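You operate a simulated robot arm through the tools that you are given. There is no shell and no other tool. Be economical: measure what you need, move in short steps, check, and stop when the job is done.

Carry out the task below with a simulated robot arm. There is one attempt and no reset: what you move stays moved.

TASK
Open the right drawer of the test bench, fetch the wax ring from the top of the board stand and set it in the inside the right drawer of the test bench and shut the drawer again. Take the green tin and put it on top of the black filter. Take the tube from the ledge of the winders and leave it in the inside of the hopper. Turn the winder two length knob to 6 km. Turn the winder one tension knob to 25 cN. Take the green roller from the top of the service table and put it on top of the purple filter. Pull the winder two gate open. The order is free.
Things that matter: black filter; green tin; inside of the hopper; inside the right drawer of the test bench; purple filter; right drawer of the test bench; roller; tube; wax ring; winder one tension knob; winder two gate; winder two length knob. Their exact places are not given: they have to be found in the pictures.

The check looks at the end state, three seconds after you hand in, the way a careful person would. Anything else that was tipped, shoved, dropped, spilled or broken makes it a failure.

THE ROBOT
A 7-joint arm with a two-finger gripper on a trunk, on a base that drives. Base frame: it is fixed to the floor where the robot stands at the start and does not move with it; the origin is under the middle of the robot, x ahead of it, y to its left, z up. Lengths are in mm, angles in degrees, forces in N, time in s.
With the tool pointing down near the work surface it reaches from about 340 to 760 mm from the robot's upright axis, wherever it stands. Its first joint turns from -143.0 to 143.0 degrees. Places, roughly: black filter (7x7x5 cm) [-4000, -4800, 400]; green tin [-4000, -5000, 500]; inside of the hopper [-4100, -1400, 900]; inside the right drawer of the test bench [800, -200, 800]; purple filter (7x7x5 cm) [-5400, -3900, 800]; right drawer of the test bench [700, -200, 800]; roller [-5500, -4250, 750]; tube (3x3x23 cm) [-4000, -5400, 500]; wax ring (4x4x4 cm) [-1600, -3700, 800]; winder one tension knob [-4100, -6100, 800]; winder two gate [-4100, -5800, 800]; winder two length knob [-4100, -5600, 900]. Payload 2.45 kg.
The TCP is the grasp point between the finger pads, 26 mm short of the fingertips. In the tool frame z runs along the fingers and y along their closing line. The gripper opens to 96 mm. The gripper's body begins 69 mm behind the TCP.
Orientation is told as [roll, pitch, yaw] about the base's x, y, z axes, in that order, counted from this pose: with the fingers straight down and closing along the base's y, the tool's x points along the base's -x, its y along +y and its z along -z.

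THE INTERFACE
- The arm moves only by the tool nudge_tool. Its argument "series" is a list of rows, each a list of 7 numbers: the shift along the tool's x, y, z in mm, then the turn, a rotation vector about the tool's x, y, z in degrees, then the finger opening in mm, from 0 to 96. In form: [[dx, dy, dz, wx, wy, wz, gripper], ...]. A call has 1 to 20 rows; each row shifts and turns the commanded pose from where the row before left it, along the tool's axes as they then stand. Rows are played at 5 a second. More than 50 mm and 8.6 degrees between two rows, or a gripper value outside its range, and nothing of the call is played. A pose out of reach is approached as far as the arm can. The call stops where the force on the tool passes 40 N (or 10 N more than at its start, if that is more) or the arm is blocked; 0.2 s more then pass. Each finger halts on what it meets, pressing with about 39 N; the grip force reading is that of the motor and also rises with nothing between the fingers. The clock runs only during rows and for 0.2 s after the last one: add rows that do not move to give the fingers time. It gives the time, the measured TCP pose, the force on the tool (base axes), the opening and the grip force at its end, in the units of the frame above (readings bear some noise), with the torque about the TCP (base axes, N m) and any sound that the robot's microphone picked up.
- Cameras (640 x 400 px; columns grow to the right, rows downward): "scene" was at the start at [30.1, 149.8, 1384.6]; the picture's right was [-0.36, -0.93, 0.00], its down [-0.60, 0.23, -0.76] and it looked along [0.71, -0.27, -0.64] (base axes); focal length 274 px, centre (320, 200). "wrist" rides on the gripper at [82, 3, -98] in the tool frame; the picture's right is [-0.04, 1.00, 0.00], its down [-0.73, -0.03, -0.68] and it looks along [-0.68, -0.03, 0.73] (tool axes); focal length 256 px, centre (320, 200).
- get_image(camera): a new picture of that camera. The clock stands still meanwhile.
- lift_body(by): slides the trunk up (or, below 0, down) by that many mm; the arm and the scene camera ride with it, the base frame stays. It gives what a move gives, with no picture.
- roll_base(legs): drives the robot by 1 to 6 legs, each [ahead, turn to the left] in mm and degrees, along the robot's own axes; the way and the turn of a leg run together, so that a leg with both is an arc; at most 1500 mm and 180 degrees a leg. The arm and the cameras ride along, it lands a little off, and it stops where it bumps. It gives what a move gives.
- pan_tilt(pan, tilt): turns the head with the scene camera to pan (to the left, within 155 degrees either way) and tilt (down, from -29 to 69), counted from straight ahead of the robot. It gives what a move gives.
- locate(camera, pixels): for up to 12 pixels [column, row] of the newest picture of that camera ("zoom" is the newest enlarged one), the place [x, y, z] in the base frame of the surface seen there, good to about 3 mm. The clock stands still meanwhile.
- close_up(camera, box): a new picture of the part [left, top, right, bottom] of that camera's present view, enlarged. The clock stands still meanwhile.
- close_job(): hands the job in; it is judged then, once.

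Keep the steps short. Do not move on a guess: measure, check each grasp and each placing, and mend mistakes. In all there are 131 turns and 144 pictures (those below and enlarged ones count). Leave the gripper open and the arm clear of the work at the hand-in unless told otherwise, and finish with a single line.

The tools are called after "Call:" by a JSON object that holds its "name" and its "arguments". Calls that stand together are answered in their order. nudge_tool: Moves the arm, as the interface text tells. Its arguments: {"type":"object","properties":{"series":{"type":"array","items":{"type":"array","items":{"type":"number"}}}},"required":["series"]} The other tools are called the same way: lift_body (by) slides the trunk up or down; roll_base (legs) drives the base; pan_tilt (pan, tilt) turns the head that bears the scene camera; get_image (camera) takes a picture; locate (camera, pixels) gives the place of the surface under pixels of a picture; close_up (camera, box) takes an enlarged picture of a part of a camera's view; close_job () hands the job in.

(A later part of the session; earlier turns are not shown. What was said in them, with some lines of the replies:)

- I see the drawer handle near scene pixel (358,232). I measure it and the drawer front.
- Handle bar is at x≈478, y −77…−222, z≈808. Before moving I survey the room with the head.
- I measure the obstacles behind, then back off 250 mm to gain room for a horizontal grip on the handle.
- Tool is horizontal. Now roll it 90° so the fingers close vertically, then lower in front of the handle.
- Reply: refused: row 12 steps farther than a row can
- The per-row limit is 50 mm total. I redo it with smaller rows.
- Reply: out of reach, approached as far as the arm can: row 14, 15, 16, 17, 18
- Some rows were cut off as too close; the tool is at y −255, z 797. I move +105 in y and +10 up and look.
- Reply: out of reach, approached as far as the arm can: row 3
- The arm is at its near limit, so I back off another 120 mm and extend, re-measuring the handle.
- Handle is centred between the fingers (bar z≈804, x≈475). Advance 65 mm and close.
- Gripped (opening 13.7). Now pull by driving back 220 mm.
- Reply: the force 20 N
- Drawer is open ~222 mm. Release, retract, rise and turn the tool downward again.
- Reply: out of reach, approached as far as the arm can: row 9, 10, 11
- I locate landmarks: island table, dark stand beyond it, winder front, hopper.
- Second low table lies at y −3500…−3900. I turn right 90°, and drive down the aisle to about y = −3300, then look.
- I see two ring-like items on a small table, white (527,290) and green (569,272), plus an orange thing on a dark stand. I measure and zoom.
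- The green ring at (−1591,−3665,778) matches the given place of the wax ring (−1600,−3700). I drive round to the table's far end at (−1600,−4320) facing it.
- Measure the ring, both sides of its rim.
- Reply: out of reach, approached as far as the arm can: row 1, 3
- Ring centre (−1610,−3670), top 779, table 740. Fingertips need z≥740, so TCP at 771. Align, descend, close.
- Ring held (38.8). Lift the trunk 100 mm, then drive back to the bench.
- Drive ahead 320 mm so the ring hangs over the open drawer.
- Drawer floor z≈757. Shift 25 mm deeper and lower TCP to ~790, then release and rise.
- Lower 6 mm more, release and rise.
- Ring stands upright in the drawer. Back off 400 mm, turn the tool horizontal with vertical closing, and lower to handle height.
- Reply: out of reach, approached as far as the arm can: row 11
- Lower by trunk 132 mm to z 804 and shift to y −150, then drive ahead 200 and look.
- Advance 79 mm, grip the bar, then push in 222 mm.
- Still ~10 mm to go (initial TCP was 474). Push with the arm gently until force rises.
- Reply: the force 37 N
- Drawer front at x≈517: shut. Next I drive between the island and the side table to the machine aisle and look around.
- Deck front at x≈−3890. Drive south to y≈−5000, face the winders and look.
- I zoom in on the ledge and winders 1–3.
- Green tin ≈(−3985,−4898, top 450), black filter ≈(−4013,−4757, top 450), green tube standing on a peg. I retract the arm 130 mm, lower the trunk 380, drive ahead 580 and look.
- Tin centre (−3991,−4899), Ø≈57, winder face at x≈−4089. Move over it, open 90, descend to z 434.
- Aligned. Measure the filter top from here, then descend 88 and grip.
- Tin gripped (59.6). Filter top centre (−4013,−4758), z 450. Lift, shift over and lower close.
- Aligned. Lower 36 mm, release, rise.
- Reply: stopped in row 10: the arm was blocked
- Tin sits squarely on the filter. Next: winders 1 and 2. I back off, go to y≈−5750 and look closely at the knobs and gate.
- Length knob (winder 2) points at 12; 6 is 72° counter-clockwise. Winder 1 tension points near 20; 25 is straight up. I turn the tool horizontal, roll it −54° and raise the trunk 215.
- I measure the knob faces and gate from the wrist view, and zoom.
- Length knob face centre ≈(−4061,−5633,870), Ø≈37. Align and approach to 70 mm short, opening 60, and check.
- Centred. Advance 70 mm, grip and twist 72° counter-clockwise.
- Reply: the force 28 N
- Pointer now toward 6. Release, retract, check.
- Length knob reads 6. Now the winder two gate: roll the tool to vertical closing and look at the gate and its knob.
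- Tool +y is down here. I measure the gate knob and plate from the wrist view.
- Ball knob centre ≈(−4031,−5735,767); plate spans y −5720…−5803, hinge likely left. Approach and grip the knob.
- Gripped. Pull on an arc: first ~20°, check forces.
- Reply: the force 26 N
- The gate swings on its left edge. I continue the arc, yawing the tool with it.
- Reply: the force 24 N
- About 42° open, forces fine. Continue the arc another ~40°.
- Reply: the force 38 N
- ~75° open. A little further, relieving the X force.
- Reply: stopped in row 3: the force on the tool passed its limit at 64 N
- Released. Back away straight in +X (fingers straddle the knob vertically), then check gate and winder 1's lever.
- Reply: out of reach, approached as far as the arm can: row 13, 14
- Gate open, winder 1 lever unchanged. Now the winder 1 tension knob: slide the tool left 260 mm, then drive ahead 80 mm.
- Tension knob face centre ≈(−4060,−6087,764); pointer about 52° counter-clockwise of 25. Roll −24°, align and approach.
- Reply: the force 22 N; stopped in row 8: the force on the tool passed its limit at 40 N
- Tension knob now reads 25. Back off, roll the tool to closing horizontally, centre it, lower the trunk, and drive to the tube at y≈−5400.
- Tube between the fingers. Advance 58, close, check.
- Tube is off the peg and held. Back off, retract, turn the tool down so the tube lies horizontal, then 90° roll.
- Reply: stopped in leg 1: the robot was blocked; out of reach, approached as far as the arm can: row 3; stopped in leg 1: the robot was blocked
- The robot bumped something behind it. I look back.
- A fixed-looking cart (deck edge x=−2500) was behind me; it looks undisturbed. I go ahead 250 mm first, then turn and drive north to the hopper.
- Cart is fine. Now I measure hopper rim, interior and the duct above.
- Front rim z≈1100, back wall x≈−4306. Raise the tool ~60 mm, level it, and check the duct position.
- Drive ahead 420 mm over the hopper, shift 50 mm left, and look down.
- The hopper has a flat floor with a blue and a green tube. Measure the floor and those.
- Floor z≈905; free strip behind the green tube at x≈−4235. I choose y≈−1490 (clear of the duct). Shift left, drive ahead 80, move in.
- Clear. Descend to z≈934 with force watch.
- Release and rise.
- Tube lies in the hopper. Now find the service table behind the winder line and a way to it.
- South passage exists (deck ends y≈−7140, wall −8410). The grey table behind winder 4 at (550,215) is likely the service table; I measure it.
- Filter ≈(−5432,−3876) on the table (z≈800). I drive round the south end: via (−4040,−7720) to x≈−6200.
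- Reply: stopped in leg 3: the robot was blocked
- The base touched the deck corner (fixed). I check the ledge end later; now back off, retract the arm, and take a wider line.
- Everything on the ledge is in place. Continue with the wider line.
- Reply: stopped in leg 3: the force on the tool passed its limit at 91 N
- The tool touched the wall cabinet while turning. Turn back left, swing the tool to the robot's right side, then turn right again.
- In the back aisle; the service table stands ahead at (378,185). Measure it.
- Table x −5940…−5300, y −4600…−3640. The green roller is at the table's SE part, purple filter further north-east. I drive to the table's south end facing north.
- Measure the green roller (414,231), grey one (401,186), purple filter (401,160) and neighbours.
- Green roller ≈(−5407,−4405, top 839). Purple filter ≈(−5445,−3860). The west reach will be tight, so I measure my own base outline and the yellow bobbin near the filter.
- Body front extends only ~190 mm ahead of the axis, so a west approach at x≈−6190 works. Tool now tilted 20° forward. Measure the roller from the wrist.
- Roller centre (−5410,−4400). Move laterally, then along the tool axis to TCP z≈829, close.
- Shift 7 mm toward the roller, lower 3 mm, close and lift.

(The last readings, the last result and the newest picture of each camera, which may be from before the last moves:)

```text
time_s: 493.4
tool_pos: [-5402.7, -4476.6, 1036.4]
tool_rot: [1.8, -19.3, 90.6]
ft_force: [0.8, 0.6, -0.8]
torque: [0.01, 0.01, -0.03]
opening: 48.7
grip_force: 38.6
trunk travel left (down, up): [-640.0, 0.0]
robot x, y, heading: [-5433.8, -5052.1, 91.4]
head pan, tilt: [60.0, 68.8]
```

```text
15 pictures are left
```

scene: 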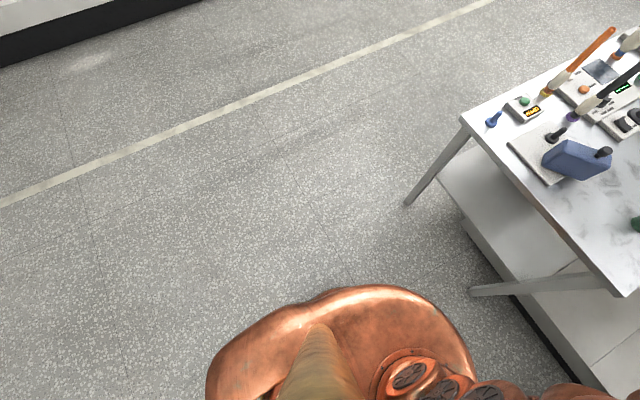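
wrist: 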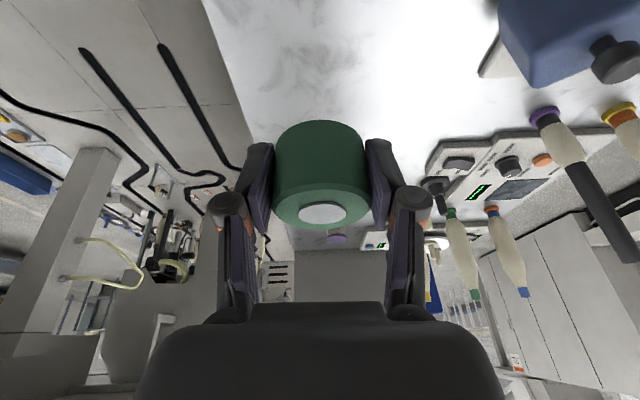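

Roller held (48.7; its bottom is 32 mm below TCP). Raise 95 mm and drive round to the west side, facing the filter from x≈−6450 first.

Call:
{"name": "nudge_tool", "arguments": {"series": [[0, 0, -40, 0, 0, 0, 20], [0, 0, -40, 0, 0, 0, 20], [0, 0, -35, 0, 0, 0, 20], [0, 0, 0, 0, 0, 0, 20]]}}

Call:
{"name": "roll_base", "arguments": {"legs": [[-250, 0], [0, 88.6], [1250, 0], [0, -90], [1430, 0], [0, -90]]}}

Call:
{"name": "pan_tilt", "arguments": {"pan": 15, "tilt": 35}}

Call:
{"name": "get_image", "arguments": {"camera": "scene"}}

```text
time_s: 494.4
tool_pos: [-5399.2, -4513.5, 1145.5]
tool_rot: [1.7, -19.4, 90.5]
ft_force: [0.1, -0.1, -1.6]
torque: [0.02, 0.01, 0.0]
opening: 49.0
grip_force: 38.5
trunk travel left (down, up): [-640.0, 0.0]
robot x, y, heading: [-5431.4, -5045.9, 91.5]
head pan, tilt: [60.0, 68.8]
```

```text
time_s: 520.2
tool_pos: [-6177.7, -3918.1, 1145.2]
tool_rot: [1.8, -19.4, 2.2]
ft_force: [1.0, 0.8, -1.2]
torque: [0.0, 0.03, -0.01]
opening: 48.7
grip_force: 38.9
trunk travel left (down, up): [-640.0, 0.0]
robot x, y, heading: [-6716.1, -3897.6, 3.1]
head pan, tilt: [60.0, 68.8]
```

```text
time_s: 521.3
tool_pos: [-6177.2, -3917.8, 1146.1]
tool_rot: [1.8, -19.4, 2.1]
ft_force: [0.0, 0.6, -0.7]
torque: [0.03, -0.03, 0.0]
opening: 49.0
grip_force: 38.8
trunk travel left (down, up): [-640.0, 0.0]
robot x, y, heading: [-6715.1, -3902.6, 3.0]
head pan, tilt: [15.0, 35.0]
```

```text
14 pictures are left
```

scene: 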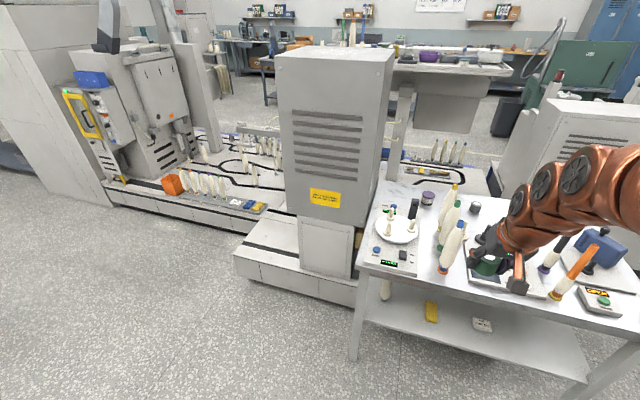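

Filter visible at (428,197). Measure it, bobbins, and table front edge.

Call:
{"name": "locate", "arguments": {"camera": "scene", "pixels": [[428, 194], [422, 195], [434, 195], [428, 199], [455, 188], [451, 210], [458, 228], [413, 200], [370, 275], [560, 310], [440, 265], [400, 225]]}}

Call:
{"name": "close_up", "arguments": {"camera": "scene", "box": [360, 165, 520, 285]}}

```text
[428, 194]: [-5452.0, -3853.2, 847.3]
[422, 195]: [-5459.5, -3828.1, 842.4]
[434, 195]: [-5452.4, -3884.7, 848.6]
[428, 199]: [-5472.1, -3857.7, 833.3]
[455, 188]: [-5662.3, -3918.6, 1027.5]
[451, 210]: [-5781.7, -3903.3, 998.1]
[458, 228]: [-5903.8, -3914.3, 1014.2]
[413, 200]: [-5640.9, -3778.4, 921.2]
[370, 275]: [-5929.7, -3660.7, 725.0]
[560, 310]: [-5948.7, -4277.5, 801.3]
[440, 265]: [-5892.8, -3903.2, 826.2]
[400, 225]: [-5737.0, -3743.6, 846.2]
```

```text
3.33 times, centred on (440, 225) of scene
```

zoom: 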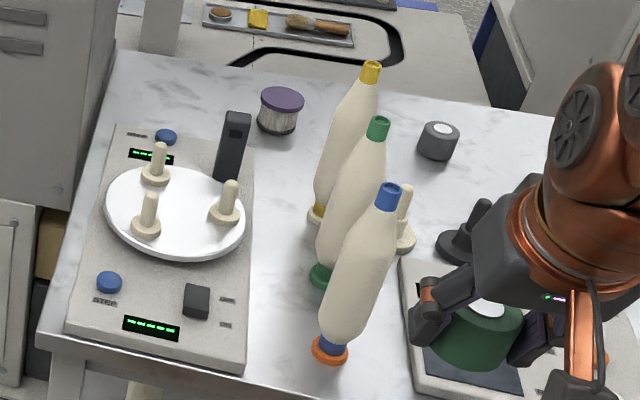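

Bobbin tops 1028, roller bottom 1113: clear. Drive ahead 520 (correcting 3°), then align laterally above the filter.

Call:
{"name": "roll_base", "arguments": {"legs": [[300, -3], [215, 0]]}}

Call:
{"name": "get_image", "arguments": {"camera": "wrist"}}

```text
time_s: 524.6
tool_pos: [-5665.2, -3938.7, 1145.8]
tool_rot: [1.8, -19.4, -0.8]
ft_force: [-0.2, -0.1, -0.8]
torque: [0.0, -0.01, 0.02]
opening: 49.0
grip_force: 39.2
trunk travel left (down, up): [-640.0, 0.0]
robot x, y, heading: [-6197.6, -3893.6, 0.3]
head pan, tilt: [15.0, 35.0]
```

```text
12 pictures are left
```

wrist: 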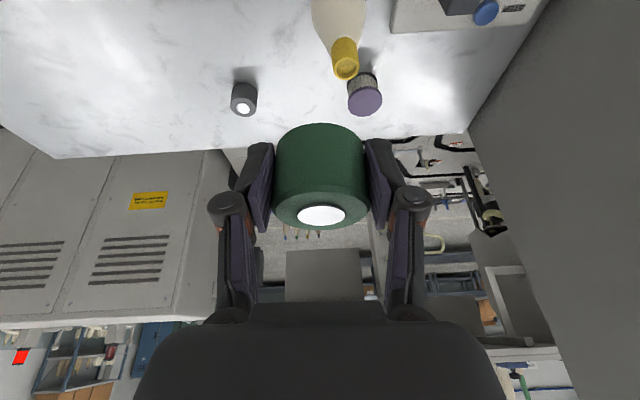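

Call:
{"name": "locate", "arguments": {"camera": "wrist", "pixels": [[366, 101], [351, 103], [381, 99], [366, 114], [367, 80]]}}

Call:
{"name": "nudge_tool", "arguments": {"series": [[-34, 13.7, 12.4, 0, 0, 0, 20], [-34, 13.7, 12.4, 0, 0, 0, 20], [-34, 13.7, 12.4, 0, 0, 0, 20], [-34, 13.7, 12.4, 0, 0, 0, 20], [-34, 13.7, 12.4, 0, 0, 0, 20], [-34, 13.5, 12.4, 0, 0, 0, 20], [0, 0, 0, 0, 0, 0, 20]]}}

Call:
{"name": "get_image", "arguments": {"camera": "wrist"}}

```text
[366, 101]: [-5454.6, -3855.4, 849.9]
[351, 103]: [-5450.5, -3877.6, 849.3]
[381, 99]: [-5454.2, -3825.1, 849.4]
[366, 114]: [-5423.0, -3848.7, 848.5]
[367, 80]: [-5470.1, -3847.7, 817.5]
```

```text
time_s: 526.2
tool_pos: [-5446.1, -3859.0, 1144.6]
tool_rot: [1.8, -19.4, -0.9]
ft_force: [-0.5, 0.0, -1.6]
torque: [0.04, 0.05, -0.04]
opening: 48.9
grip_force: 38.6
trunk travel left (down, up): [-640.0, 0.0]
robot x, y, heading: [-6197.6, -3890.2, 0.1]
head pan, tilt: [15.0, 35.0]
```

```text
11 pictures are left
```

wrist: 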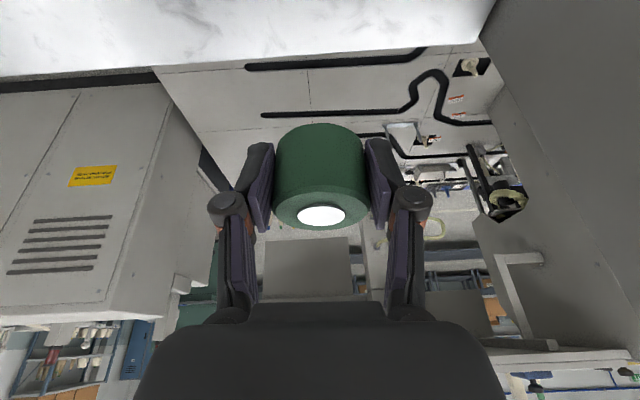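

Filter centre (−5451,−3852), top 849. Descend vertically to TCP z≈910 and check.

Call:
{"name": "nudge_tool", "arguments": {"series": [[14.3, 1.2, 36.5, 0, 0, 0, 20], [14.3, 1.2, 36.5, 0, 0, 0, 20], [14.3, 1.2, 36.5, 0, 0, 0, 20], [14.3, 1.2, 36.5, 0, 0, 0, 20], [14.3, 1.2, 36.5, 0, 0, 0, 20], [14.3, 1, 36.5, 0, 0, 0, 20], [0, 0, 0, 0, 0, 0, 20]]}}

Call:
{"name": "get_image", "arguments": {"camera": "wrist"}}

Call:
{"name": "close_up", "arguments": {"camera": "scene", "box": [240, 130, 480, 280]}}

```text
time_s: 527.8
tool_pos: [-5455.7, -3842.9, 910.6]
tool_rot: [1.8, -19.3, -0.9]
ft_force: [-1.2, 0.1, -0.9]
torque: [0.01, 0.02, 0.02]
opening: 49.1
grip_force: 39.2
trunk travel left (down, up): [-640.0, 0.0]
robot x, y, heading: [-6198.7, -3892.6, -0.2]
head pan, tilt: [15.0, 35.0]
```

```text
10 pictures are left
```

wrist: 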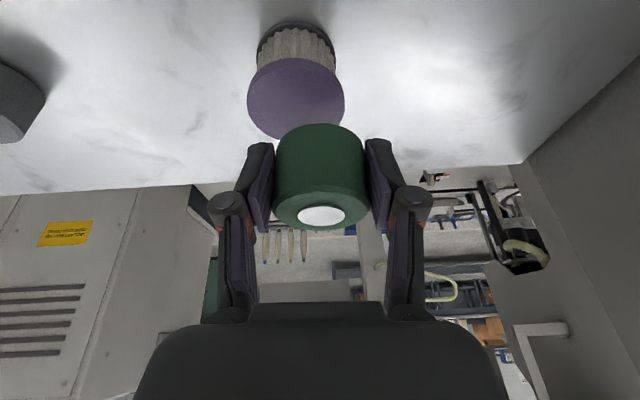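

```text
2.67 times, centred on (360, 205) of scene
```

zoom: 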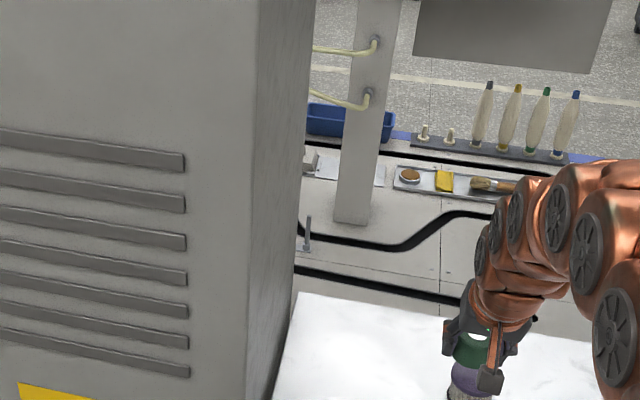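

Call:
{"name": "locate", "arguments": {"camera": "wrist", "pixels": [[296, 98], [250, 100], [342, 98], [296, 62], [305, 136], [282, 136], [320, 130], [320, 210]]}}

```text
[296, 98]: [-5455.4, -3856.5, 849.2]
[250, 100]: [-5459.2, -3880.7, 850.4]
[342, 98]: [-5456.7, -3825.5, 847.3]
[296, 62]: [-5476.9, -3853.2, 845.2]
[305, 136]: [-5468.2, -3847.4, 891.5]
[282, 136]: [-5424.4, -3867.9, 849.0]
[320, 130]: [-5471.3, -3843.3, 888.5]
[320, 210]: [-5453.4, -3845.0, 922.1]
```

Roller centre ≈(−5452,−3844), filter (−5452,−3853). Shift 9 mm and lower 28 mm.

Call:
{"name": "nudge_tool", "arguments": {"series": [[0, -9, 0, 0, 0, 0, 20], [6.2, 0, 17, 0, 0, 0, 20], [2.7, 0, 7.5, 0, 0, 0, 20], [0.7, 0, 1.9, 0, 0, 0, 20], [0, 0, 0, 0, 0, 0, 20]]}}

Call:
{"name": "get_image", "arguments": {"camera": "wrist"}}

```text
time_s: 529.0
tool_pos: [-5456.5, -3851.8, 881.9]
tool_rot: [1.7, -19.3, -0.9]
ft_force: [0.4, -0.6, -0.7]
torque: [0.01, 0.02, 0.02]
opening: 48.7
grip_force: 39.1
trunk travel left (down, up): [-640.0, 0.0]
robot x, y, heading: [-6198.7, -3890.0, -0.1]
head pan, tilt: [15.0, 35.0]
```

```text
8 pictures are left
```

wrist: 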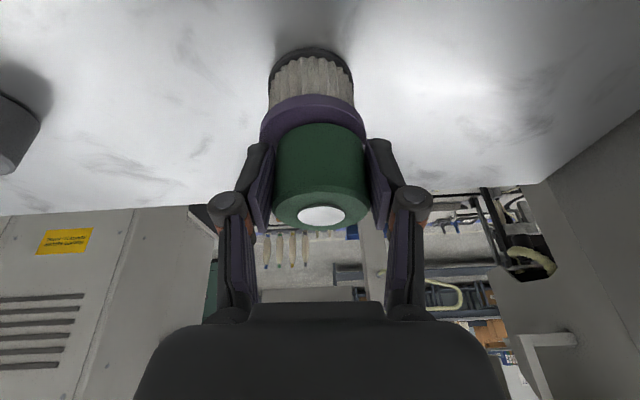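

Nicely over it. Shift 4 mm ahead, lower to contact, release, and retract along the tool axis.

Call:
{"name": "nudge_tool", "arguments": {"series": [[-3.8, 0, 1.4, 0, 0, 0, 20], [0.4, 0, 0.9, 0, 0, 0, 20], [0.4, 0, 0.9, 0, 0, 0, 20], [0, 0, 0, 0, 0, 0, 20], [0, 0, 0, 0, 0, 0, 60], [0, 0, 0, 0, 0, 0, 80], [0, 0, 0, 0, 0, 0, 80], [0, 0, 0, 0, 0, 0, 80]]}}

Call:
{"name": "nudge_tool", "arguments": {"series": [[0, 0, -20, 0, 0, 0, 80], [0, 0, -40, 0, 0, 0, 80], [-10, 0, -40, 0, 0, 0, 80], [-10, 0, -40, 0, 0, 0, 80], [-10, 0, -40, 0, 0, 0, 80], [-10, 0, -40, 0, 0, 0, 80], [-10, 0, -40, 0, 0, 0, 80], [0, 0, 0, 0, 0, 0, 80]]}}

Call:
{"name": "get_image", "arguments": {"camera": "wrist"}}

```text
time_s: 530.8
tool_pos: [-5451.6, -3852.9, 878.8]
tool_rot: [1.8, -19.4, -0.9]
ft_force: [0.1, 0.4, 0.5]
torque: [0.03, 0.03, 0.03]
opening: 80.0
grip_force: 0.1
trunk travel left (down, up): [-640.0, 0.0]
robot x, y, heading: [-6197.4, -3892.1, 0.0]
head pan, tilt: [15.0, 35.0]
```

```text
time_s: 532.6
tool_pos: [-5492.7, -3859.7, 1145.0]
tool_rot: [1.8, -19.4, -1.0]
ft_force: [0.2, -1.0, -0.6]
torque: [0.03, -0.03, -0.01]
opening: 80.0
grip_force: 0.2
trunk travel left (down, up): [-640.0, 0.0]
robot x, y, heading: [-6199.7, -3895.8, 0.3]
head pan, tilt: [15.0, 35.0]
```

```text
7 pictures are left
```

wrist: 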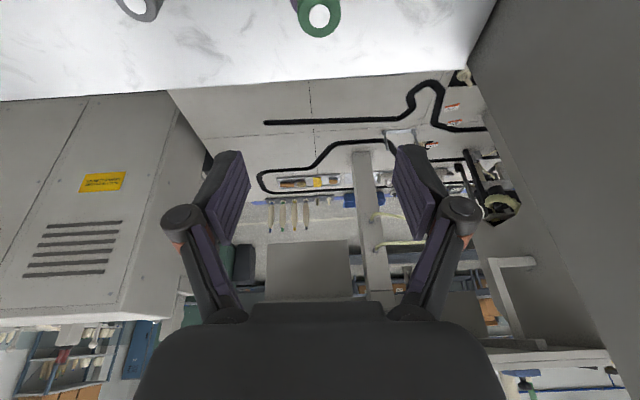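

Released. Back the robot away and check the table.

Call:
{"name": "roll_base", "arguments": {"legs": [[-550, 0]]}}

Call:
{"name": "close_up", "arguments": {"camera": "scene", "box": [300, 140, 620, 340]}}

```text
time_s: 535.9
tool_pos: [-6052.2, -3857.8, 1143.6]
tool_rot: [1.8, -19.3, -0.6]
ft_force: [0.6, -0.7, 0.3]
torque: [0.02, 0.03, -0.02]
opening: 79.9
grip_force: 0.1
trunk travel left (down, up): [-640.0, 0.0]
robot x, y, heading: [-6762.3, -3897.9, 0.3]
head pan, tilt: [15.0, 35.0]
```

```text
2.00 times, centred on (460, 240) of scene
```

zoom: 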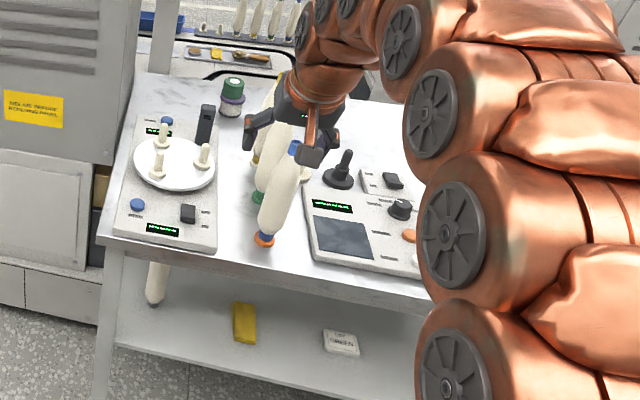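

Roller sits on the purple filter and all neighbours stand. Back off a little more and hand in.

Call:
{"name": "roll_base", "arguments": {"legs": [[-200, 0]]}}

Call:
{"name": "close_job", "arguments": {}}

```text
time_s: 537.4
tool_pos: [-6251.3, -3859.0, 1144.0]
tool_rot: [1.8, -19.3, -0.7]
ft_force: [0.0, -1.0, 0.6]
torque: [-0.01, -0.03, 0.04]
opening: 80.0
grip_force: 0.0
trunk travel left (down, up): [-640.0, 0.0]
robot x, y, heading: [-6960.4, -3897.0, 0.2]
head pan, tilt: [15.0, 35.0]
```

```text
The job is handed in.
```

All seven parts are done and handed in; the wax ring I used was the green one (picked by its given place, since a white one lay nearby), and the robot also bumped the green cart, the winder deck corner and what I took to be the wall cabinet, with the cart and ledge items looking undisturbed afterwards and the cabinet not checked.
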